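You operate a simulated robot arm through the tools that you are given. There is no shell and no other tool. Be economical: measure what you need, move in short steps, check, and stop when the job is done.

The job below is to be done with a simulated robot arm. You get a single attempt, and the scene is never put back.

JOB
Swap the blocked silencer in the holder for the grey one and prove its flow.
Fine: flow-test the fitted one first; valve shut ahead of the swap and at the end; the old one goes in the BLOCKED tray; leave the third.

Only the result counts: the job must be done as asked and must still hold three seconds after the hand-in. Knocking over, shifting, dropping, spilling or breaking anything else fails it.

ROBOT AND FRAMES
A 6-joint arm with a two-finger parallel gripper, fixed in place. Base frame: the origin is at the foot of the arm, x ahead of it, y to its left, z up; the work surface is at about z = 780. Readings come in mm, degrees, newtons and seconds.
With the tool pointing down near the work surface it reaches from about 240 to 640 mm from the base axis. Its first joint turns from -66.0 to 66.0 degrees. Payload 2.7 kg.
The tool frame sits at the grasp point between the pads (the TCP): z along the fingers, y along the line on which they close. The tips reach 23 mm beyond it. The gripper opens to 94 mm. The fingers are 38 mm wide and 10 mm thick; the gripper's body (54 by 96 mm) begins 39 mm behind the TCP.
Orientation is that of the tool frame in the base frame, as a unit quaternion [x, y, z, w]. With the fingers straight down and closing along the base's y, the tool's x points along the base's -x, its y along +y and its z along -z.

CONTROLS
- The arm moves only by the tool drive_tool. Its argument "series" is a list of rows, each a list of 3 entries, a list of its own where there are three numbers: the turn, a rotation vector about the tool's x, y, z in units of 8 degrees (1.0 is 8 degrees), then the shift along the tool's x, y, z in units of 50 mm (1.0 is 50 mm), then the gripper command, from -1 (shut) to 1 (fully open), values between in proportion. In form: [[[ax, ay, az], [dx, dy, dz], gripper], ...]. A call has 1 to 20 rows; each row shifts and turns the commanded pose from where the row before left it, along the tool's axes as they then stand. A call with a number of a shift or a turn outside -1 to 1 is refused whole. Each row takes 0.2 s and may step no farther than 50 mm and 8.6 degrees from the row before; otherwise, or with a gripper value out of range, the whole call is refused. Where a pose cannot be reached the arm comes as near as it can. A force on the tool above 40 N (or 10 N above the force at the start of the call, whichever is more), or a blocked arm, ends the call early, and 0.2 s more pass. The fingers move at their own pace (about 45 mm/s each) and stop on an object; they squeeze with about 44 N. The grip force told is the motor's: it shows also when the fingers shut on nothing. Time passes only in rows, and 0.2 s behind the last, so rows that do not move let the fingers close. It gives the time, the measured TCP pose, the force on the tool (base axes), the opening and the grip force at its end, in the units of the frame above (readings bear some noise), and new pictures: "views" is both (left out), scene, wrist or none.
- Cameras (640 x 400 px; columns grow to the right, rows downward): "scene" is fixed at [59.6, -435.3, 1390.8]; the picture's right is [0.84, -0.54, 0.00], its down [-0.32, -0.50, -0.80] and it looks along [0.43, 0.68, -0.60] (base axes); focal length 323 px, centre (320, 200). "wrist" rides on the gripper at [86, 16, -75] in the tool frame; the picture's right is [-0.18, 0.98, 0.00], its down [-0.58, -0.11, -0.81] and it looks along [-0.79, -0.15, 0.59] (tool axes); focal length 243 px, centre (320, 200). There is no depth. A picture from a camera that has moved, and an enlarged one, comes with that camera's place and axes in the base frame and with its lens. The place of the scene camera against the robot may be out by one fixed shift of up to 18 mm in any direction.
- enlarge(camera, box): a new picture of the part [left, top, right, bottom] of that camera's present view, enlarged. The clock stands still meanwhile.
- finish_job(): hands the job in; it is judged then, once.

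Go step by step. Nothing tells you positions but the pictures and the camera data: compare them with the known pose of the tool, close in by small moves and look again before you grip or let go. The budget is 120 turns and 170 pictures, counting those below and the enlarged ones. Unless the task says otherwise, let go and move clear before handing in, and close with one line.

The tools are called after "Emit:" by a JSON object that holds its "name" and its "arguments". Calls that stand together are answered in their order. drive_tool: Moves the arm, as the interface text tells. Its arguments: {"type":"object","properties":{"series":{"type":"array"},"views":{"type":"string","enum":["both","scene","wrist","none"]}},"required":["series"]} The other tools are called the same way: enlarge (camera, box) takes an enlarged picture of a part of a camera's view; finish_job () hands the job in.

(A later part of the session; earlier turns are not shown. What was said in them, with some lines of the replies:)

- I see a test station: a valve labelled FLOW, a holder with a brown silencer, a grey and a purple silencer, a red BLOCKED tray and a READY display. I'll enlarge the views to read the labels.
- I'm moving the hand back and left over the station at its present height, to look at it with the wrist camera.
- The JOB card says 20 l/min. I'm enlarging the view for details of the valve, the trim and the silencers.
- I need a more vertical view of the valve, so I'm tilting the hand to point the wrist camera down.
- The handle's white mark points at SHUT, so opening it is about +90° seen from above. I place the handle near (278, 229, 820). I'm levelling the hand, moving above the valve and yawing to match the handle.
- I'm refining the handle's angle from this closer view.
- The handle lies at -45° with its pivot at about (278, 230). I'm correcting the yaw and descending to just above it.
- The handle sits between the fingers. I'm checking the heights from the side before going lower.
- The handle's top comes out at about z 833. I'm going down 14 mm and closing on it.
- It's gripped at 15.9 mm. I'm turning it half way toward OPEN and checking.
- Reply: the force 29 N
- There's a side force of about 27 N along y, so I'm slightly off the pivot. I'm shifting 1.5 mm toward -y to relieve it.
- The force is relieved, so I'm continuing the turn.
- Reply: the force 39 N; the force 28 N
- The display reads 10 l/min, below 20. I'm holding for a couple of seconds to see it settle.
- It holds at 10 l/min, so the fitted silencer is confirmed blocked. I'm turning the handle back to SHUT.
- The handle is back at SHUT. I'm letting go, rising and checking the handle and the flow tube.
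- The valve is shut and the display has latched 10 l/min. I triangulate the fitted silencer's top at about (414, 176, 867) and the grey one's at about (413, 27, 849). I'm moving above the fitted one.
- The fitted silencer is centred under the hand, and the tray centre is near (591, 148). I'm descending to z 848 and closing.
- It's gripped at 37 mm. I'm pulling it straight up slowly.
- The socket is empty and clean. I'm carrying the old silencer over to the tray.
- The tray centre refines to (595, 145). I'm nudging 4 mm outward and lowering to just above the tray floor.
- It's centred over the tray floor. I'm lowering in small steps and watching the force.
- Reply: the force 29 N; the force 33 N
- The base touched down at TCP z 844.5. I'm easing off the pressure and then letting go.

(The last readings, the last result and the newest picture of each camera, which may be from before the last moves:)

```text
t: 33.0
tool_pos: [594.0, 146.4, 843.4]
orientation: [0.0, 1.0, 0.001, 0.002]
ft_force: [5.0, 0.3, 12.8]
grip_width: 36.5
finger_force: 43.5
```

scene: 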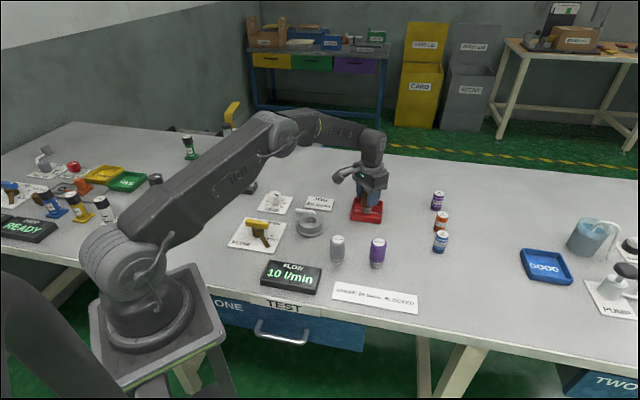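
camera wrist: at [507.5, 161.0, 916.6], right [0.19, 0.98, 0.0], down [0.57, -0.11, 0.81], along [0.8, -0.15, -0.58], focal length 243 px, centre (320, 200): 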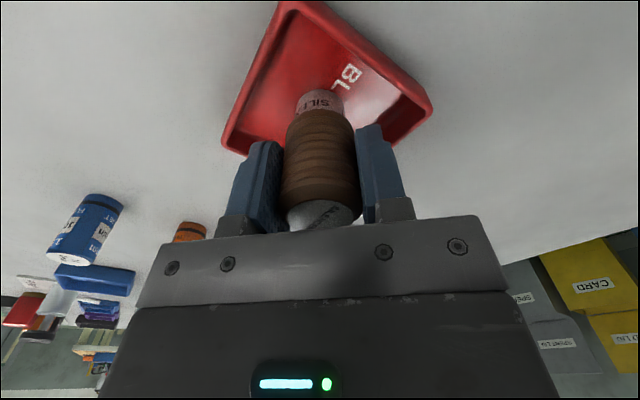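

Emit:
{"name": "drive_tool", "arguments": {"series": [[[0, 0, 0], [0, 0, -0.02], -0.1], [[0, 0, 0], [0, 0, 0], 0.1], [[0, 0, 0], [0, 0, 0], 0.3], [[0, 0, 0], [0, 0, -0.3], 0.4], [[0, 0, 0], [0, 0, -0.8], 0.4], [[0, 0, 0], [0, 0, -1], 1], [[0, 0, 0], [0, 0, 0], 1]]}}

Emit:
{"name": "enlarge", "arguments": {"camera": "scene", "box": [310, 150, 430, 240]}}

```text
t: 34.6
tool_pos: [592.9, 146.9, 951.7]
orientation: [0.0, 1.0, 0.0, 0.0]
ft_force: [0.4, -0.3, -0.6]
grip_width: 93.9
finger_force: 0.0
camera wrist: at [506.1, 163.5, 1026.0], right [0.19, 0.98, 0.0], down [0.58, -0.11, 0.81], along [0.79, -0.15, -0.59], focal length 243 px, centre (320, 200)
```

scene: 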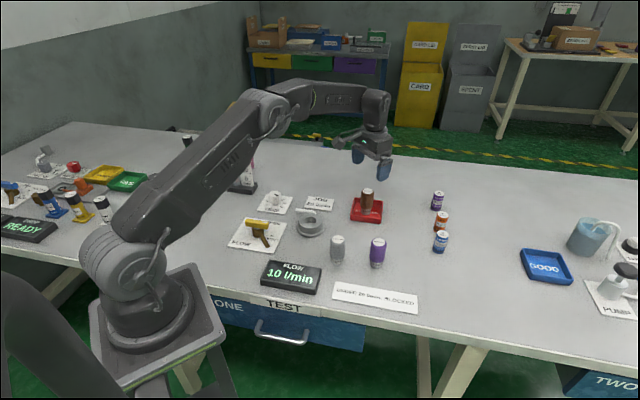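
wrist: 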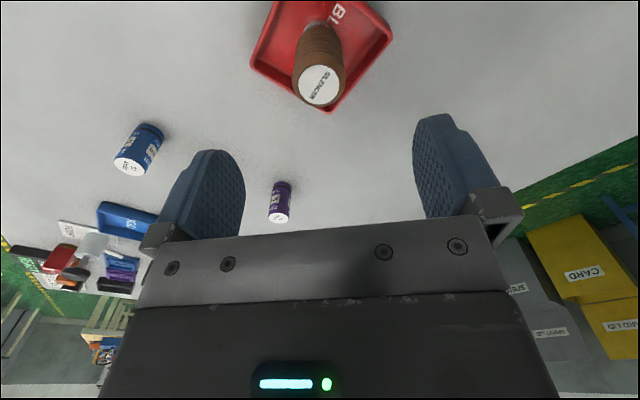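

```text
4.44 times, centred on (370, 195) of scene
camera zoom: at [59.6, -435.3, 1390.8], right [0.84, -0.54, 0.0], down [-0.32, -0.5, -0.8], along [0.43, 0.68, -0.6], focal length 1436 px, centre (98, 222)
```

zoom: 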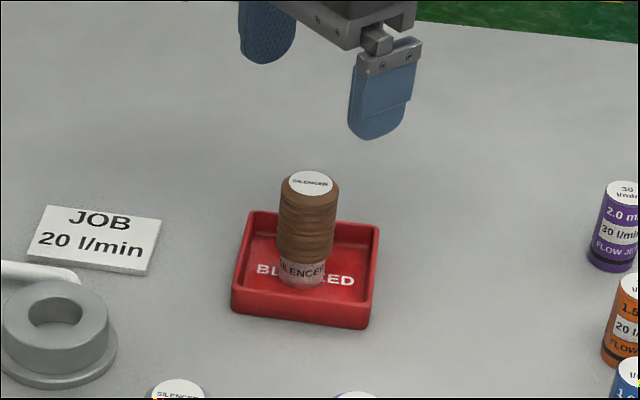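

The old silencer stands upright in the BLOCKED tray. Next I'm moving above the grey one.

Emit:
{"name": "drive_tool", "arguments": {"series": [[[0, 0, 0], [0.724, -0.482, 0], 1], [[0, 0, 0], [0.724, -0.482, 0], 1], [[0, 0, 0], [0.724, -0.482, 0], 1], [[0, 0, 0], [0.724, -0.482, 0], 1], [[0, 0, 0], [0.724, -0.482, 0], 1], [[0, 0, 0], [0, 0, 0], 1]], "views": "wrist"}}

Emit:
{"name": "enlarge", "arguments": {"camera": "wrist", "box": [220, 0, 420, 130]}}

```text
t: 36.0
tool_pos: [414.1, 23.7, 950.0]
orientation: [0.001, 1.0, 0.0, 0.0]
ft_force: [0.6, 0.6, 0.3]
grip_width: 93.9
finger_force: 0.1
camera wrist: at [326.4, 39.1, 1023.4], right [0.19, 0.98, 0.0], down [0.58, -0.11, 0.81], along [0.79, -0.15, -0.59], focal length 243 px, centre (320, 200)
```

wrist: 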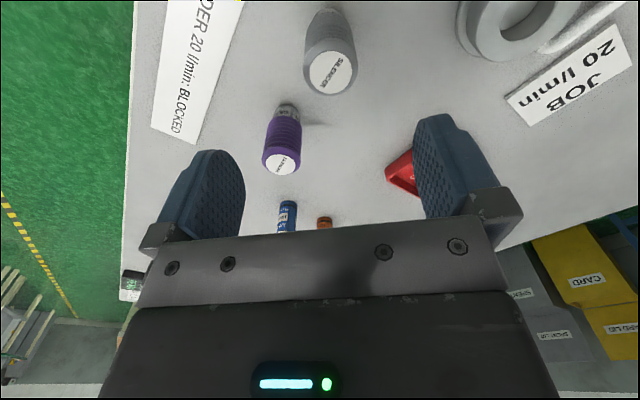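

```text
3.08 times, centred on (320, 65) of wrist
camera zoom: at [326.4, 39.1, 1023.4], right [0.19, 0.98, 0.0], down [0.58, -0.11, 0.81], along [0.79, -0.15, -0.59], focal length 746 px, centre (320, 615)
```

zoom: 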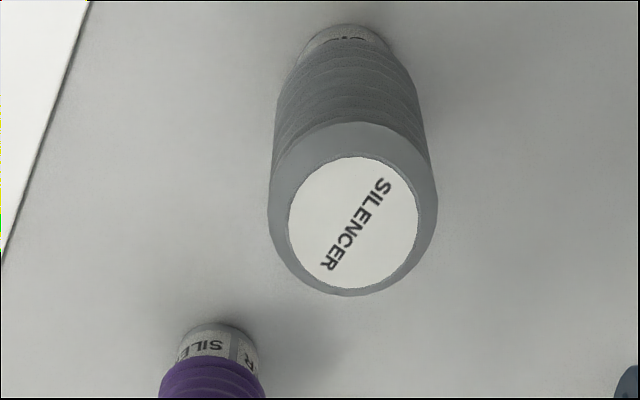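

The grey silencer's axis refines to about (411, 30.5). I'm correcting and descending to z 834.

Emit:
{"name": "drive_tool", "arguments": {"series": [[[0, 0, 0], [0.06, 0.14, 0.7], 1], [[0, 0, 0], [0, 0, 0.7], 1], [[0, 0, 0], [0, 0, 0.5], 1], [[0, 0, 0], [0, 0, 0.42], 1], [[0, 0, 0], [0, 0, 0], 1]]}}

Emit:
{"name": "enlarge", "arguments": {"camera": "scene", "box": [280, 190, 420, 290]}}

```text
t: 37.2
tool_pos: [411.2, 30.0, 832.6]
orientation: [0.001, 1.0, 0.0, 0.002]
ft_force: [-0.1, 0.3, -0.2]
grip_width: 94.1
finger_force: 0.0
camera wrist: at [324.1, 47.4, 907.3], right [0.19, 0.98, 0.0], down [0.58, -0.11, 0.81], along [0.79, -0.15, -0.59], focal length 243 px, centre (320, 200)
```

scene: 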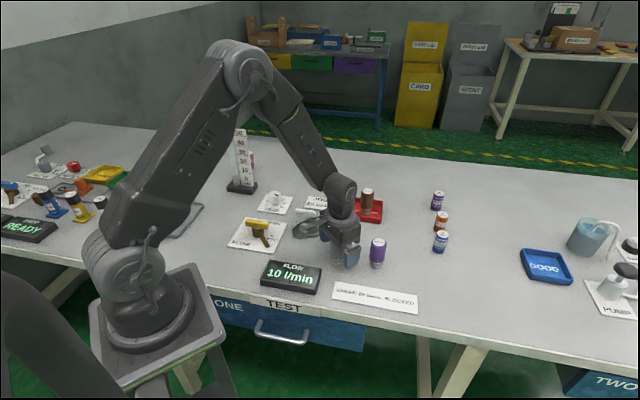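
wrist: 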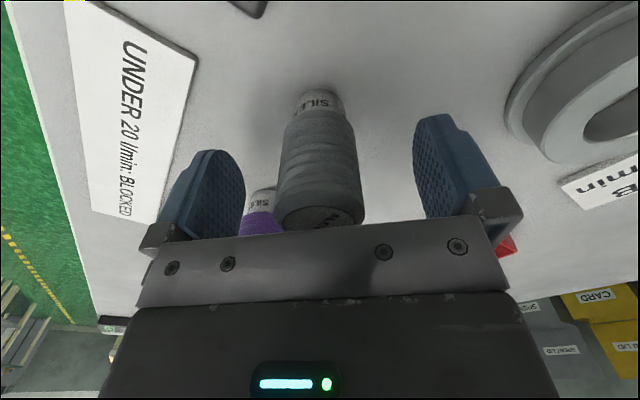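

```text
4.00 times, centred on (350, 240) of scene
camera zoom: at [59.6, -435.3, 1390.8], right [0.84, -0.54, 0.0], down [-0.32, -0.5, -0.8], along [0.43, 0.68, -0.6], focal length 1293 px, centre (200, 40)
```

zoom: 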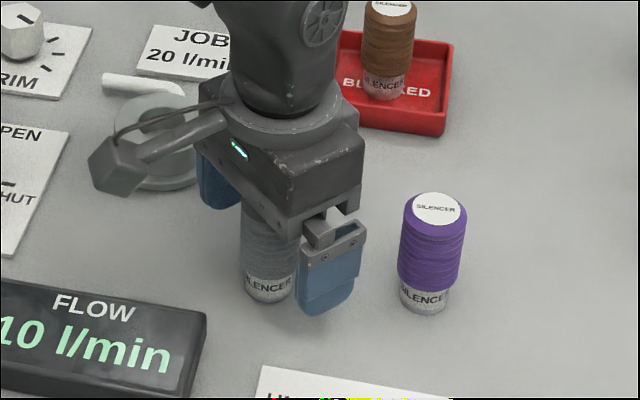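

It's aligned between the fingers, so I'm closing and lifting.

Emit:
{"name": "drive_tool", "arguments": {"series": [[[0, 0, 0], [0, 0, 0], -0.5], [[0, 0, 0], [0, 0, 0], -1], [[0, 0, 0], [0, 0, 0], -1], [[0, 0, 0], [0, 0, 0], -1], [[0, 0, 0], [0, 0, 0], -1]], "views": "none"}}

Emit:
{"name": "drive_tool", "arguments": {"series": [[[0, 0, 0], [0, 0, -0.3], -1], [[0, 0, 0], [0, 0, -0.6], -1], [[0, 0, 0], [0, 0, -0.7], -1], [[0, 0, 0], [0, 0, -0.6], -1], [[0, 0, 0], [0, 0, 0], -1]], "views": "wrist"}}

Emit:
{"name": "enlarge", "arguments": {"camera": "wrist", "box": [220, 50, 420, 240]}}

```text
t: 38.4
tool_pos: [411.2, 31.7, 832.8]
orientation: [0.001, 1.0, -0.001, 0.0]
ft_force: [0.9, -0.2, 0.3]
grip_width: 36.8
finger_force: 44.2
```

```text
t: 39.6
tool_pos: [411.6, 31.4, 941.1]
orientation: [0.002, 1.0, 0.0, 0.0]
ft_force: [0.1, -0.5, -0.4]
grip_width: 37.1
finger_force: 43.7
camera wrist: at [323.3, 48.0, 1015.4], right [0.19, 0.98, 0.0], down [0.58, -0.11, 0.81], along [0.79, -0.15, -0.59], focal length 243 px, centre (320, 200)
```

wrist: 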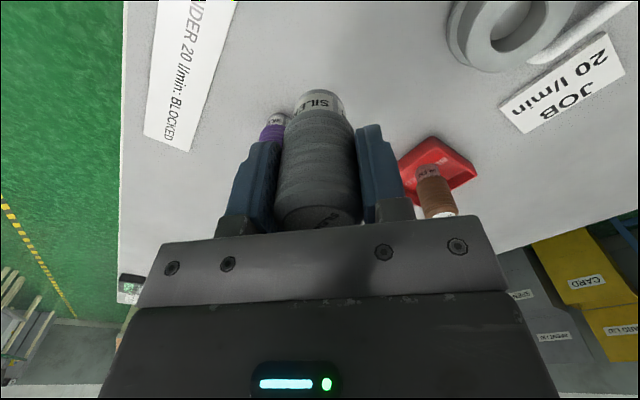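

```text
2.11 times, centred on (320, 145) of wrist
camera zoom: at [323.3, 48.0, 1015.4], right [0.19, 0.98, 0.0], down [0.58, -0.11, 0.81], along [0.79, -0.15, -0.59], focal length 511 px, centre (320, 316)
```

zoom: 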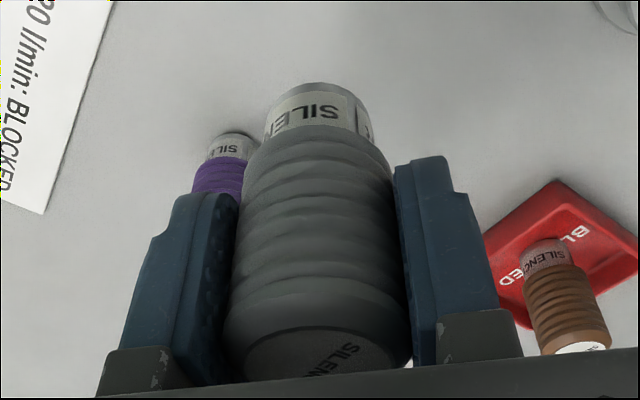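

The grey silencer is held, and by my estimate its axis sits about 3 mm nearer the base than the TCP. I'm carrying it over the holder to measure.

Emit:
{"name": "drive_tool", "arguments": {"series": [[[0, 0, 0], [-0.03, 0.73, 0], -1], [[0, 0, 0], [-0.03, 0.73, 0], -1], [[0, 0, 0], [-0.04, 0.73, 0], -1], [[0, 0, 0], [-0.04, 0.73, 0], -1], [[0, 0, 0], [0, 0, 0.4], -1], [[0, 0, 0], [0, 0, 0], -1], [[0, 0, 0], [0, 0, 0], -1]]}}

Emit:
{"name": "enlarge", "arguments": {"camera": "wrist", "box": [240, 0, 400, 130]}}

Emit:
{"name": "enlarge", "arguments": {"camera": "scene", "box": [270, 170, 360, 250]}}

```text
t: 41.2
tool_pos: [417.9, 178.3, 922.2]
orientation: [0.001, 1.0, 0.0, 0.001]
ft_force: [-0.5, 0.0, -0.9]
grip_width: 36.9
finger_force: 44.3
camera wrist: at [330.4, 195.0, 996.8], right [0.19, 0.98, 0.0], down [0.58, -0.11, 0.81], along [0.79, -0.15, -0.59], focal length 243 px, centre (320, 200)
```

scene: 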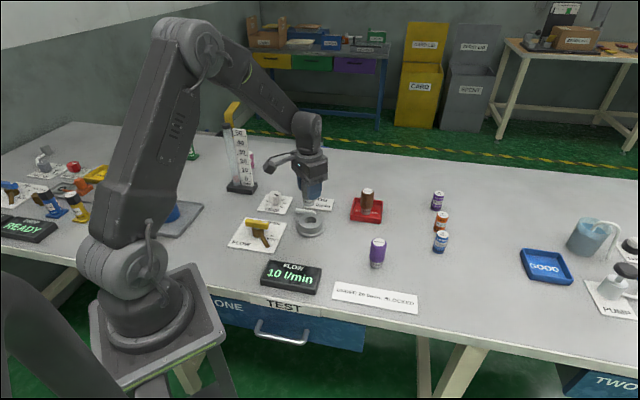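
wrist: 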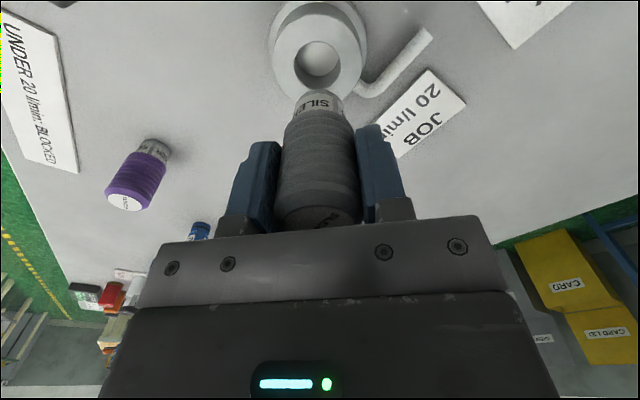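

```text
3.08 times, centred on (320, 65) of wrist
camera zoom: at [330.4, 195.0, 996.8], right [0.19, 0.98, 0.0], down [0.58, -0.11, 0.81], along [0.79, -0.15, -0.59], focal length 746 px, centre (320, 615)
```

zoom: 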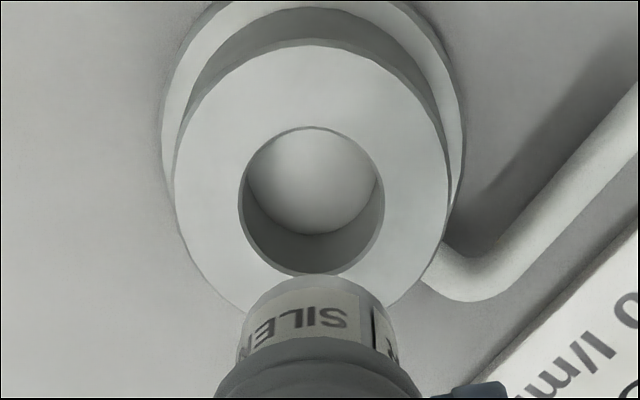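

```text
5.00 times, centred on (315, 210) of scene
camera zoom: at [59.6, -435.3, 1390.8], right [0.84, -0.54, 0.0], down [-0.32, -0.5, -0.8], along [0.43, 0.68, -0.6], focal length 1616 px, centre (345, 150)
```

zoom: 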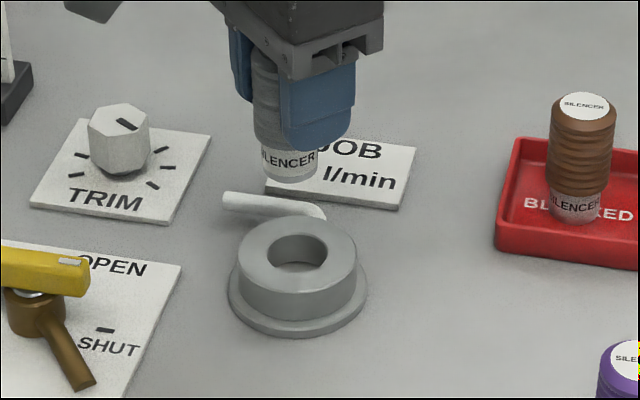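

From both cameras the neck needs about +2 mm in x and -2 mm in y to be over the socket. I'm correcting and lowering to just above the rim.

Emit:
{"name": "drive_tool", "arguments": {"series": [[[0, 0, 0], [-0.04, -0.04, 0.4], -1], [[0, 0, 0], [0, 0, 0.4], -1], [[0, 0, 0], [0, 0, 0.1], -1], [[0, 0, 0], [0, 0, 0], -1], [[0, 0, 0], [0, 0, 0], -1]]}}

Emit:
{"name": "enlarge", "arguments": {"camera": "wrist", "box": [260, 30, 380, 130]}}

Emit:
{"name": "enlarge", "arguments": {"camera": "scene", "box": [280, 190, 350, 240]}}

```text
t: 42.4
tool_pos: [418.5, 176.8, 877.4]
orientation: [0.002, 1.0, 0.001, 0.001]
ft_force: [0.5, -0.2, -1.5]
grip_width: 36.8
finger_force: 43.9
camera wrist: at [331.9, 192.7, 952.3], right [0.19, 0.98, 0.0], down [0.58, -0.11, 0.81], along [0.79, -0.15, -0.59], focal length 243 px, centre (320, 200)
```

scene: 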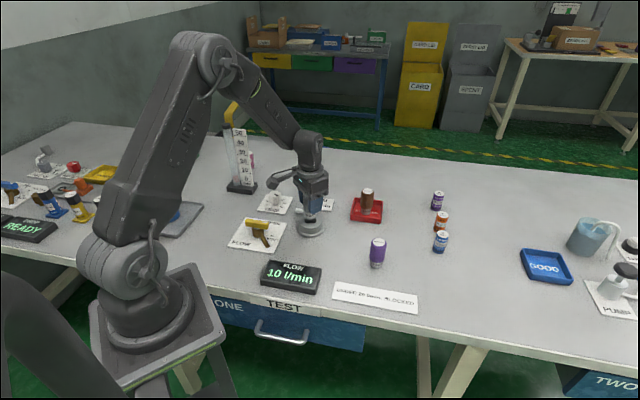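
wrist: 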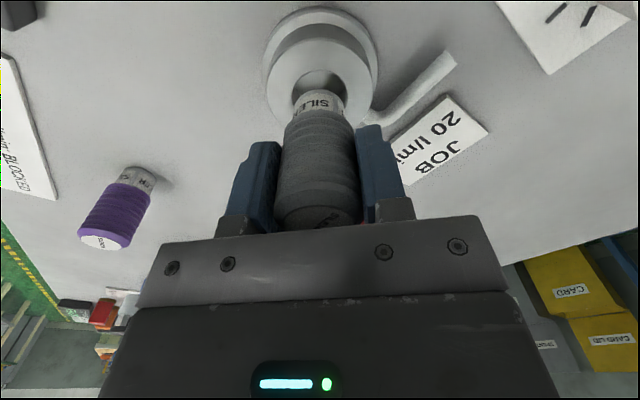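

```text
4.00 times, centred on (320, 80) of wrist
camera zoom: at [331.9, 192.7, 952.3], right [0.19, 0.98, 0.0], down [0.58, -0.11, 0.81], along [0.79, -0.15, -0.59], focal length 970 px, centre (320, 680)
```

zoom: 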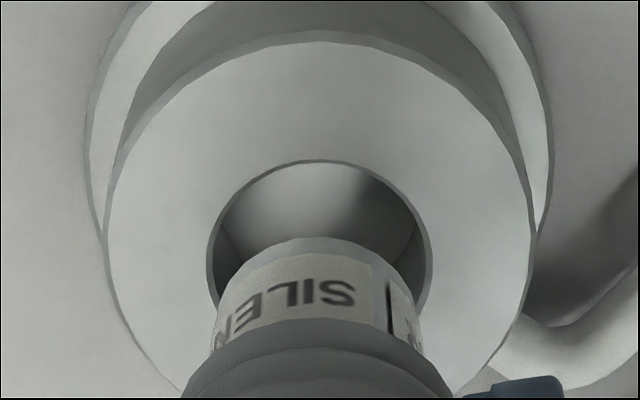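

```text
8.00 times, centred on (315, 215) of scene
camera zoom: at [59.6, -435.3, 1390.8], right [0.84, -0.54, 0.0], down [-0.32, -0.5, -0.8], along [0.43, 0.68, -0.6], focal length 2586 px, centre (360, 80)
```

zoom: 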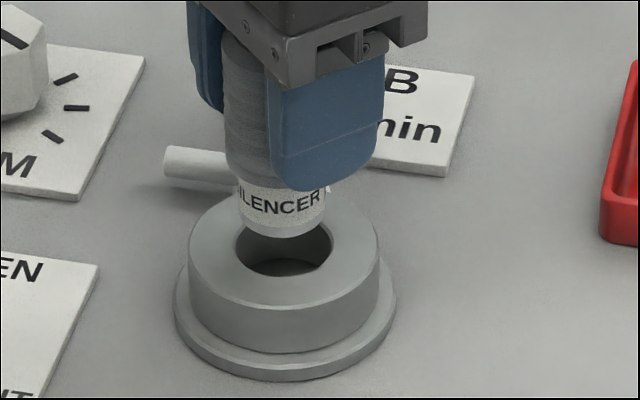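

Both views now show the neck concentric with the socket to within about 0.5 mm. I'm lowering slowly into the socket.

Emit:
{"name": "drive_tool", "arguments": {"series": [[[0, 0, 0], [0, 0, 0.15], -1], [[0, 0, 0], [0, 0, 0.1], -1], [[0, 0, 0], [0, 0, 0.08], -1], [[0, 0, 0], [0, 0, 0.06], -1], [[0, 0, 0], [0, 0, 0], -1]]}}

Emit:
{"name": "enlarge", "arguments": {"camera": "scene", "box": [280, 190, 350, 240]}}

```text
t: 43.6
tool_pos: [418.5, 175.2, 859.3]
orientation: [0.001, 1.0, 0.0, 0.001]
ft_force: [-0.2, -0.5, -1.6]
grip_width: 36.9
finger_force: 43.9
camera wrist: at [331.9, 191.8, 933.4], right [0.19, 0.98, 0.0], down [0.58, -0.11, 0.81], along [0.79, -0.15, -0.59], focal length 243 px, centre (320, 200)
```

scene: 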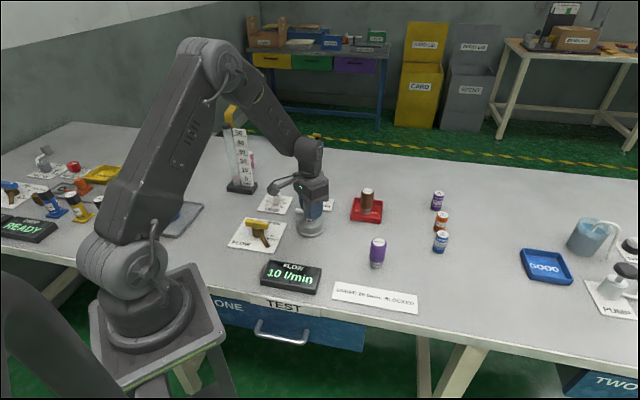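
wrist: 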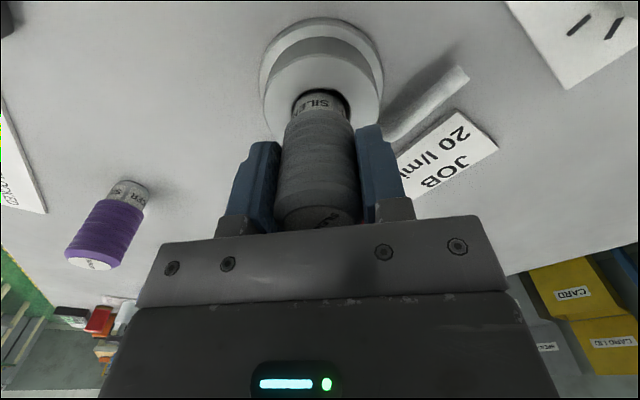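

```text
8.00 times, centred on (315, 215) of scene
camera zoom: at [59.6, -435.3, 1390.8], right [0.84, -0.54, 0.0], down [-0.32, -0.5, -0.8], along [0.43, 0.68, -0.6], focal length 2586 px, centre (360, 80)
```

zoom: 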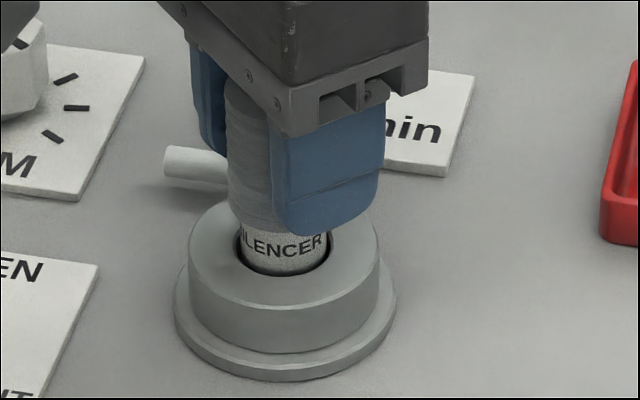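

The neck is entering the socket with an even gap all round. I'm continuing down until it seats.

Emit:
{"name": "drive_tool", "arguments": {"series": [[[0, 0, 0], [0, 0.01, 0.08], -1], [[0, 0, 0], [0, 0, 0.08], -1], [[0, 0, 0], [0, 0, 0], -1]], "views": "none"}}

Emit:
{"name": "drive_tool", "arguments": {"series": [[[0, 0, 0], [0, 0, 0.06], -1], [[0, 0, 0], [0, 0, 0.04], -1], [[0, 0, 0], [0, 0, 0], -1]]}}

Emit:
{"name": "enlarge", "arguments": {"camera": "scene", "box": [280, 190, 350, 240]}}

```text
t: 44.4
tool_pos: [418.7, 175.9, 850.7]
orientation: [0.001, 1.0, 0.0, 0.0]
ft_force: [0.3, 0.4, -0.9]
grip_width: 36.9
finger_force: 43.9
```

```text
t: 45.2
tool_pos: [419.8, 177.4, 846.4]
orientation: [0.001, 1.0, 0.0, 0.001]
ft_force: [-0.5, 0.7, -1.9]
grip_width: 37.1
finger_force: 44.0
camera wrist: at [332.8, 192.3, 920.4], right [0.19, 0.98, 0.0], down [0.58, -0.11, 0.81], along [0.79, -0.15, -0.59], focal length 243 px, centre (320, 200)
```

scene: 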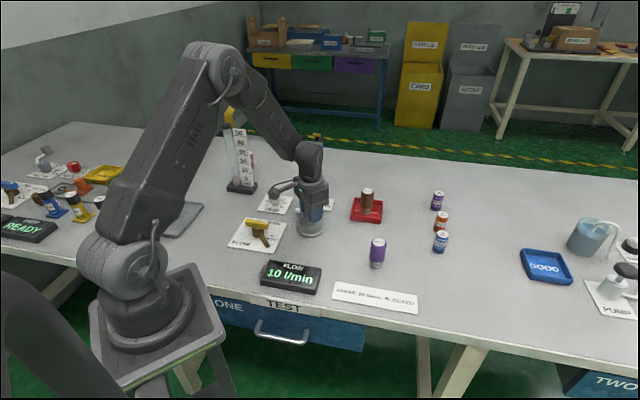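
wrist: 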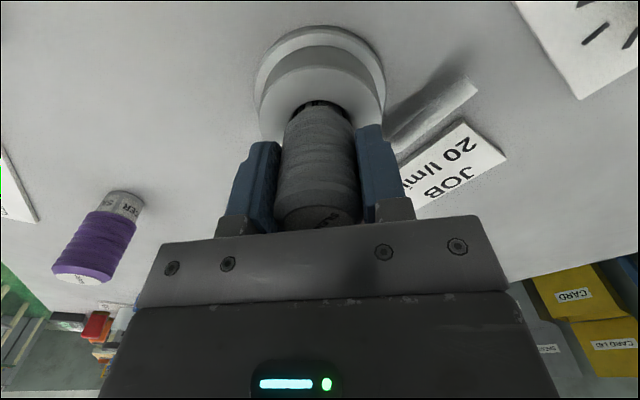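

```text
8.00 times, centred on (315, 215) of scene
camera zoom: at [59.6, -435.3, 1390.8], right [0.84, -0.54, 0.0], down [-0.32, -0.5, -0.8], along [0.43, 0.68, -0.6], focal length 2586 px, centre (360, 80)
```

zoom: 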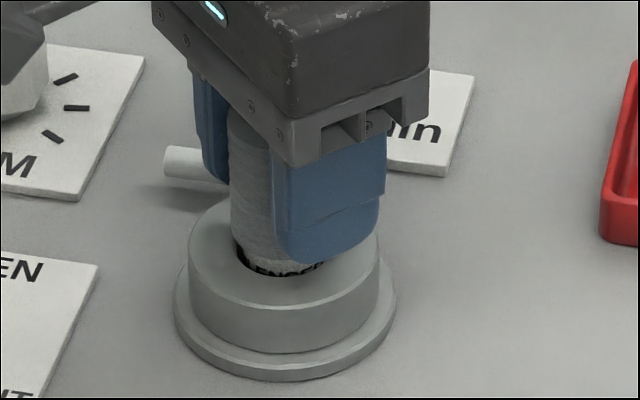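

No contact yet, so I'm continuing in 2 mm steps.

Emit:
{"name": "drive_tool", "arguments": {"series": [[[0, 0, 0], [0, 0, 0.05], -1], [[0, 0, 0], [0, 0, 0], -1]], "views": "none"}}

Emit:
{"name": "drive_tool", "arguments": {"series": [[[0, 0, 0], [0, 0, 0.05], -1], [[0, 0, 0], [0, 0, 0], -1]], "views": "none"}}

Emit:
{"name": "drive_tool", "arguments": {"series": [[[0, 0, 0], [0, 0, 0.04], -1], [[0, 0, 0], [0, 0, 0], -1]], "views": "none"}}

Emit:
{"name": "enlarge", "arguments": {"camera": "scene", "box": [280, 190, 350, 240]}}

```text
t: 45.8
tool_pos: [419.1, 176.4, 843.9]
orientation: [0.001, 1.0, 0.001, 0.001]
ft_force: [0.7, -0.5, -1.2]
grip_width: 36.7
finger_force: 44.1
```

```text
t: 46.4
tool_pos: [419.7, 176.5, 841.7]
orientation: [0.002, 1.0, 0.0, 0.001]
ft_force: [-2.4, -2.1, 9.2]
grip_width: 36.9
finger_force: 44.2
```

```text
t: 47.0
tool_pos: [419.3, 177.5, 839.6]
orientation: [0.0, 1.0, 0.001, 0.002]
ft_force: [-7.8, -7.5, 34.2]
grip_width: 36.8
finger_force: 44.2
```

```text
8.00 times, centred on (315, 215) of scene
camera zoom: at [58.9, -435.7, 1390.7], right [0.84, -0.54, 0.0], down [-0.32, -0.5, -0.8], along [0.43, 0.68, -0.6], focal length 2586 px, centre (360, 80)
```

zoom: 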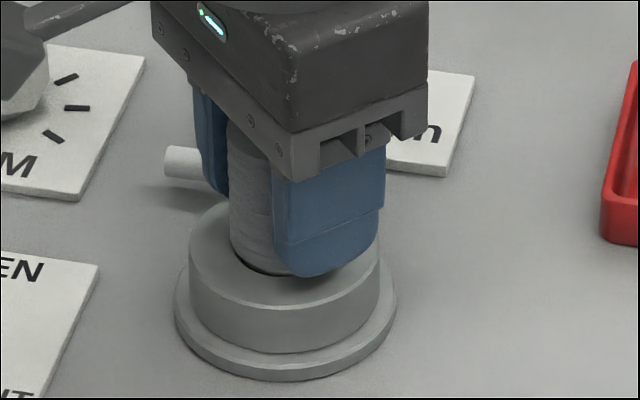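

It has seated at about z 842. I'm easing off, letting go and rising to check.

Emit:
{"name": "drive_tool", "arguments": {"series": [[[0, 0, 0], [0, 0, -0.05], -1], [[0, 0, 0], [0, 0, 0], -1], [[0, 0, 0], [0, 0, 0], 0], [[0, 0, 0], [0, 0, 0], 0.2], [[0, 0, 0], [0, 0, 0], 0.4], [[0, 0, 0], [0, 0, -0.4], 0.4], [[0, 0, 0], [0, 0, -0.8], 0.4], [[0, 0, 0], [0, 0, -1], 0.4], [[0, 0, 0], [0, 0, -1], 0.6], [[0, 0, 0], [0, 0, 0], 1]]}}

Emit:
{"name": "enlarge", "arguments": {"camera": "scene", "box": [220, 170, 400, 280]}}

```text
t: 49.2
tool_pos: [417.1, 174.7, 1001.1]
orientation: [0.002, 1.0, -0.001, 0.0]
ft_force: [-0.4, 0.1, 0.1]
grip_width: 93.7
finger_force: 0.1
camera wrist: at [329.2, 190.2, 1076.0], right [0.19, 0.98, 0.0], down [0.58, -0.11, 0.81], along [0.79, -0.15, -0.59], focal length 243 px, centre (320, 200)
```

scene: 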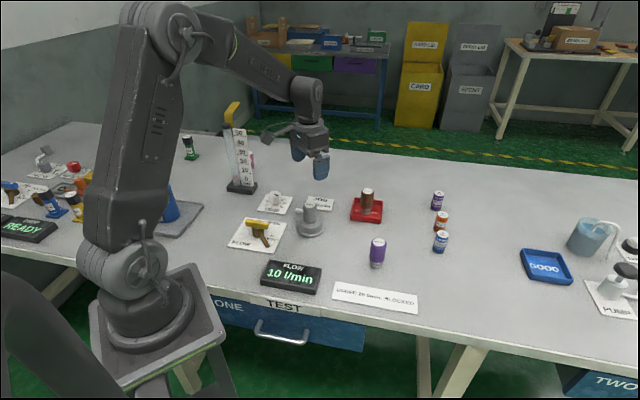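
wrist: 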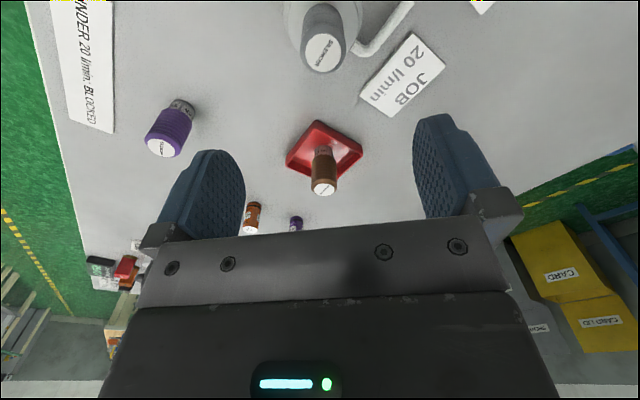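

```text
3.56 times, centred on (310, 225) of scene
camera zoom: at [59.5, -435.3, 1390.8], right [0.84, -0.54, 0.0], down [-0.32, -0.5, -0.8], along [0.43, 0.68, -0.6], focal length 1149 px, centre (356, 111)
```

zoom: 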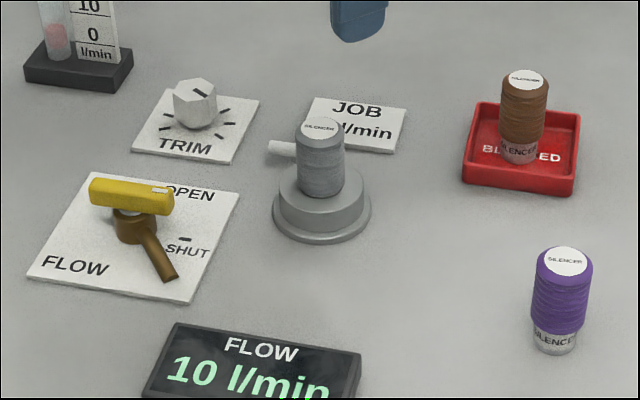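

The grey silencer is seated in the holder and upright. I'm returning to the valve with the handle's -45° yaw.

Emit:
{"name": "drive_tool", "arguments": {"series": [[[0, 0, 0], [0.69, 0.275, 0], 1], [[0, 0, 0], [0.69, 0.275, 0], 1], [[0, 0, 0], [0.69, 0.275, 0], 1], [[0, 0, 0], [0.69, 0.275, 0], 0.5], [[0, 0, 0.94], [0, 0, 0], 0], [[0, 0, 0.94], [0, 0, 0], 0], [[0, 0, 0.94], [0, 0, 0], 0], [[0, 0, 0.94], [0, 0, 0], 0], [[0, 0, 0.94], [0, 0, 0], 0], [[0, 0, 0.95], [0, 0, 0], 0], [[0, 0, 0], [0, 0, 1], 0], [[0, 0, 0], [0, 0, 1], 0], [[0, 0, 0], [0, 0, 0.9], 0], [[0, 0, 0], [0, 0, 0], 0]]}}

```text
t: 52.2
tool_pos: [282.5, 232.1, 856.0]
orientation: [0.386, 0.922, 0.001, 0.0]
ft_force: [-0.6, -0.3, -0.4]
grip_width: 47.0
finger_force: 0.1
camera wrist: at [231.5, 304.3, 930.7], right [0.83, 0.56, 0.0], down [0.33, -0.49, 0.81], along [0.45, -0.67, -0.59], focal length 243 px, centre (320, 200)
```

scene: 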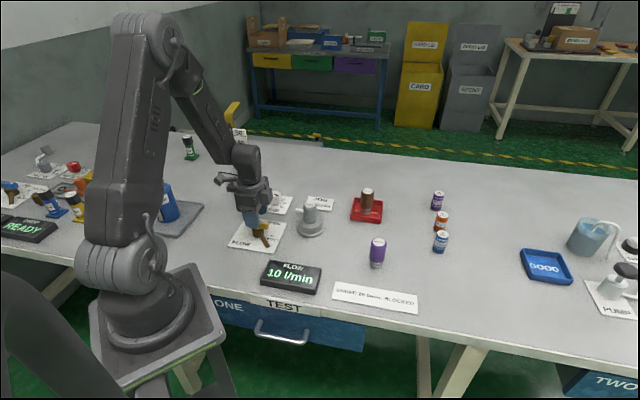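
wrist: 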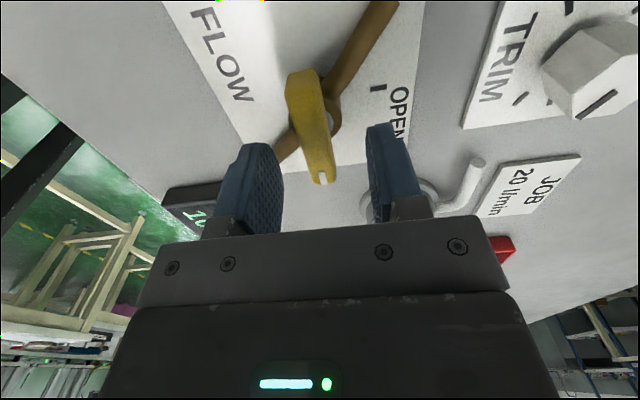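

I'm shifting 4 mm to centre on the handle, going down and gripping it.

Emit:
{"name": "drive_tool", "arguments": {"series": [[[0, 0, 0], [0.016, -0.083, 0.14], 0], [[0, 0, 0], [0, 0, 0.14], 0], [[0, 0, 0], [0, 0, 0], -0.5], [[0, 0, 0], [0, 0, 0], -1], [[0, 0, 0], [0, 0, 0], -1], [[0, 0, 0], [0, 0, 0], -1]], "views": "none"}}

Emit:
{"name": "drive_tool", "arguments": {"series": [[[0, 0, -0.7], [0, 0, 0], -1], [[0, 0, -0.7], [0, 0, 0], -1], [[0, 0, -0.7], [0, 0, 0], -1], [[0, 0, -0.7], [0, 0, 0], -1], [[0, 0, 0], [0, 0, 0], -1]], "views": "none"}}

```text
t: 53.6
tool_pos: [279.3, 230.6, 842.7]
orientation: [0.385, 0.923, 0.002, 0.001]
ft_force: [11.1, 8.9, -10.0]
grip_width: 15.9
finger_force: 44.8
```

```text
t: 54.8
tool_pos: [278.5, 230.8, 842.8]
orientation: [0.198, 0.98, 0.0, 0.002]
ft_force: [8.6, 7.1, 13.5]
grip_width: 15.9
finger_force: 45.3
```

The forces are mild, so I'm continuing to OPEN.

Emit:
{"name": "drive_tool", "arguments": {"series": [[[0, 0, -0.7], [0, 0, 0], -1], [[0, 0, -0.7], [0, 0, 0], -1], [[0, 0, -0.7], [0, 0, 0], -1], [[0, 0, -0.7], [0, 0, 0], -1], [[0, 0, -0.7], [0, 0, 0], -1], [[0, 0, -0.7], [0, 0, 0], -1], [[0, 0, 0], [0, 0, 0], -1]], "views": "none"}}

Emit:
{"name": "drive_tool", "arguments": {"series": [[[0, 0, -0.7], [0, 0, 0], -1], [[0, 0, -0.7], [0, 0, 0], -1], [[0, 0, -0.7], [0, 0, 0], -1], [[0, 0, -0.7], [0, 0, 0], -1], [[0, 0, -0.7], [0, 0, 0], -1], [[0, 0, -0.7], [0, 0, 0], -1], [[0, 0, 0], [0, 0, 0], -1], [[0, 0, 0], [0, 0, 0], -1], [[0, 0, 0], [0, 0, 0], -1], [[0, 0, 0], [0, 0, 0], -1], [[0, 0, 0], [0, 0, 0], -1], [[0, 0, 0], [0, 0, 0], -1], [[0, 0, 0], [0, 0, 0], -1], [[0, 0, 0], [0, 0, 0], -1], [[0, 0, 0], [0, 0, 0], -1], [[0, 0, 0], [0, 0, 0], -1], [[0, 0, 0], [0, 0, 0], -1]], "views": "scene"}}

Emit:
{"name": "enlarge", "arguments": {"camera": "scene", "box": [200, 110, 360, 300]}}

```text
t: 56.4
tool_pos: [278.4, 228.1, 843.1]
orientation: [-0.093, 0.996, 0.0, 0.002]
ft_force: [-2.3, -7.1, 38.9]
grip_width: 15.9
finger_force: 44.8
```

```text
t: 60.0
tool_pos: [278.8, 229.8, 842.3]
orientation: [-0.376, 0.927, 0.0, 0.0]
ft_force: [26.4, -12.3, -32.9]
grip_width: 15.9
finger_force: 44.5
```

scene: 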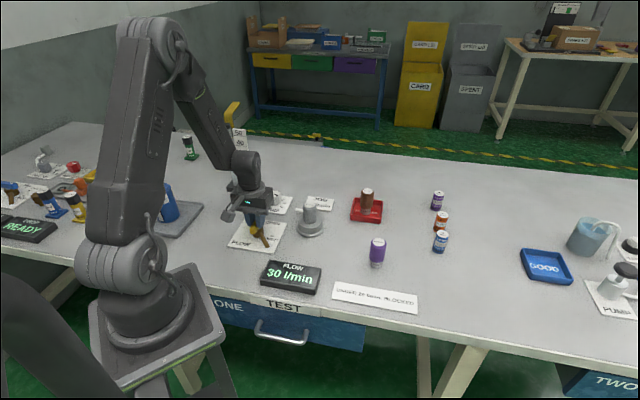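

```text
2.11 times, centred on (280, 205) of scene
camera zoom: at [60.4, -435.4, 1390.7], right [0.84, -0.54, 0.0], down [-0.32, -0.5, -0.8], along [0.43, 0.68, -0.6], focal length 680 px, centre (404, 190)
```

zoom: 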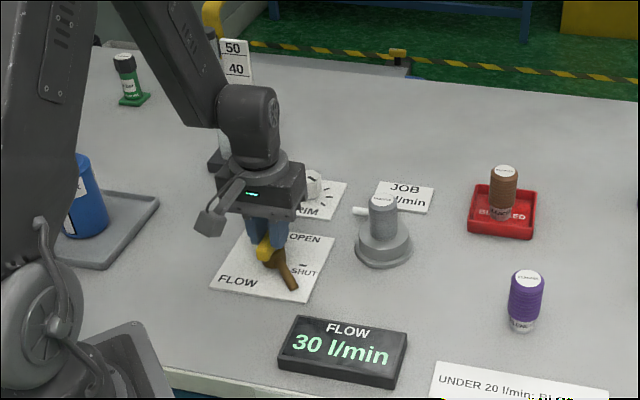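

The grey silencer passes 30 l/min, above the 20 limit, so it is proven. I'm turning the handle back to SHUT.

Emit:
{"name": "drive_tool", "arguments": {"series": [[[0, 0, 0.7], [0, 0, 0], -1], [[0, 0, 0.7], [0, 0, 0], -1], [[0, 0, 0.7], [0, 0, 0], -1], [[0, 0, 0.7], [0, 0, 0], -1], [[0, 0, 0.7], [0, 0, 0], -1], [[0, 0, 0.7], [0, 0, 0], -1], [[0, 0, 0.7], [0, 0, 0], -1], [[0, 0, 0.7], [0, 0, 0], -1]], "views": "none"}}

```text
t: 61.8
tool_pos: [277.7, 229.4, 843.1]
orientation: [0.005, 1.0, 0.0, 0.001]
ft_force: [19.7, -10.3, 5.1]
grip_width: 15.9
finger_force: 45.0
```

Emit:
{"name": "drive_tool", "arguments": {"series": [[[0, 0, 0.7], [0, 0, 0], -1], [[0, 0, 0.7], [0, 0, 0], -1], [[0, 0, 0.7], [0, 0, 0], -1], [[0, 0, 0.7], [0, 0, 0], -1], [[0, 0, 0.7], [0, 0, 0], -1], [[0, 0, 0.7], [0, 0, 0], -1], [[0, 0, 0.7], [0, 0, 0], -1], [[0, 0, 0.7], [0, 0, 0], -1], [[0, 0, 0], [0, 0, 0], -1]], "views": "none"}}

```text
t: 63.8
tool_pos: [278.1, 230.4, 842.2]
orientation: [0.385, 0.923, 0.003, 0.001]
ft_force: [30.6, 0.7, -16.7]
grip_width: 15.6
finger_force: 44.8
```

The handle is back at its SHUT angle. I'm letting go, rising, backing away and checking everything.

Emit:
{"name": "drive_tool", "arguments": {"series": [[[0, 0, 0], [0, 0, 0], 0], [[0, 0, 0], [0, 0, 0], 0], [[0, 0, 0], [0, 0, 0], 0], [[0, 0, 0], [0, 0, -0.4], 0], [[0, 0, 0], [0, 0, -1], 0], [[0, 0, 0], [0, 0, -1], 0], [[0, 0, 0], [0, 0, -1], 0.5], [[0, 0, 0], [0, 0, -1], 0.5], [[0, 0, 0], [0, 0, 0], 0.5]]}}

Emit:
{"name": "enlarge", "arguments": {"camera": "scene", "box": [200, 110, 400, 280]}}

Emit:
{"name": "enlarge", "arguments": {"camera": "wrist", "box": [230, 0, 430, 130]}}

```text
t: 65.8
tool_pos: [274.3, 228.2, 1063.6]
orientation: [0.385, 0.923, 0.0, 0.0]
ft_force: [-0.1, -0.7, 0.0]
grip_width: 70.4
finger_force: 0.0
camera wrist: at [225.0, 300.8, 1137.5], right [0.83, 0.56, 0.0], down [0.33, -0.49, 0.81], along [0.45, -0.67, -0.59], focal length 243 px, centre (320, 200)
```

scene: 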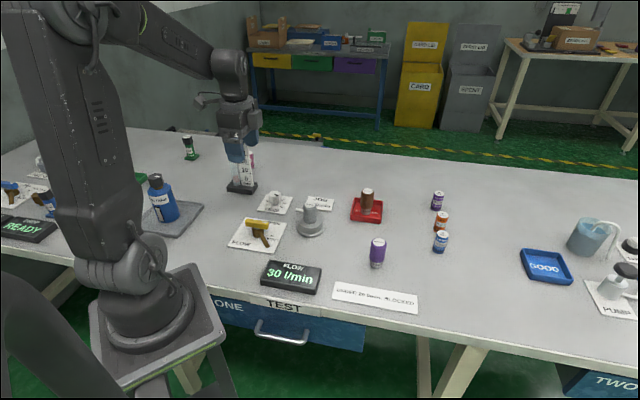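
wrist: 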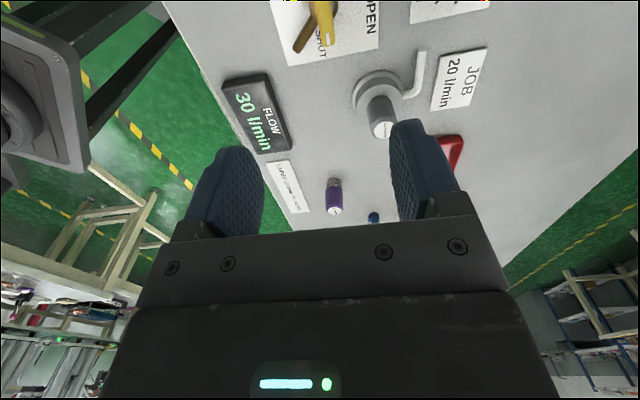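

```text
2.35 times, centred on (300, 195) of scene
camera zoom: at [59.5, -435.3, 1390.8], right [0.84, -0.54, 0.0], down [-0.32, -0.5, -0.8], along [0.43, 0.68, -0.6], focal length 760 px, centre (367, 212)
```

zoom: 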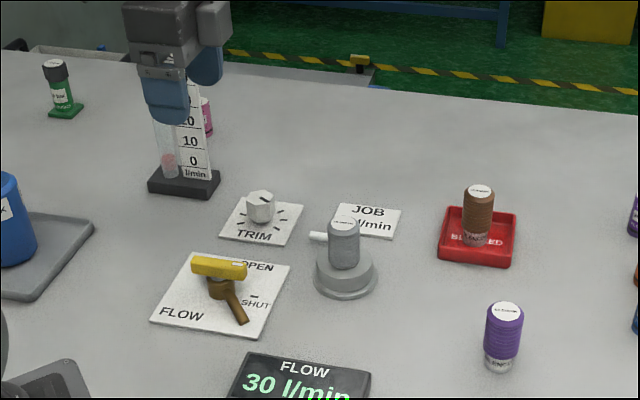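

```text
3.08 times, centred on (330, 65) of wrist
camera zoom: at [225.0, 300.8, 1137.5], right [0.83, 0.56, 0.0], down [0.33, -0.49, 0.81], along [0.45, -0.67, -0.59], focal length 746 px, centre (289, 615)
```

zoom: 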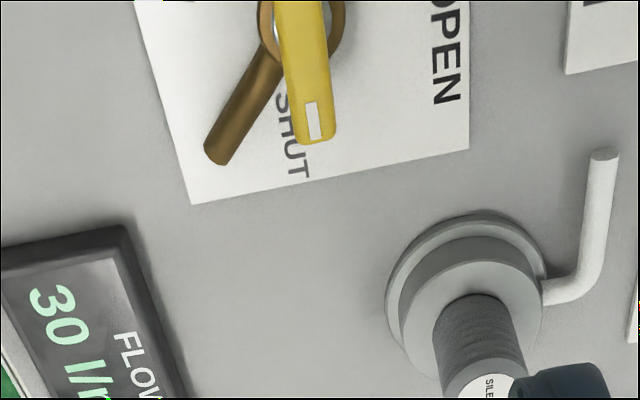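

The handle points at SHUT and the float in the tube is at 0. The grey silencer is in the holder, the old one is in the BLOCKED tray and the purple one hasn't been touched, so I'm handing in.

Emit:
{"name": "finish_job", "arguments": {}}

```text
The job is handed in.
```

The job is handed in: the old silencer tested at 10 l/min and is in the BLOCKED tray, the grey one is in the holder and proven at 30 l/min, the valve is shut, and the purple one was left alone.
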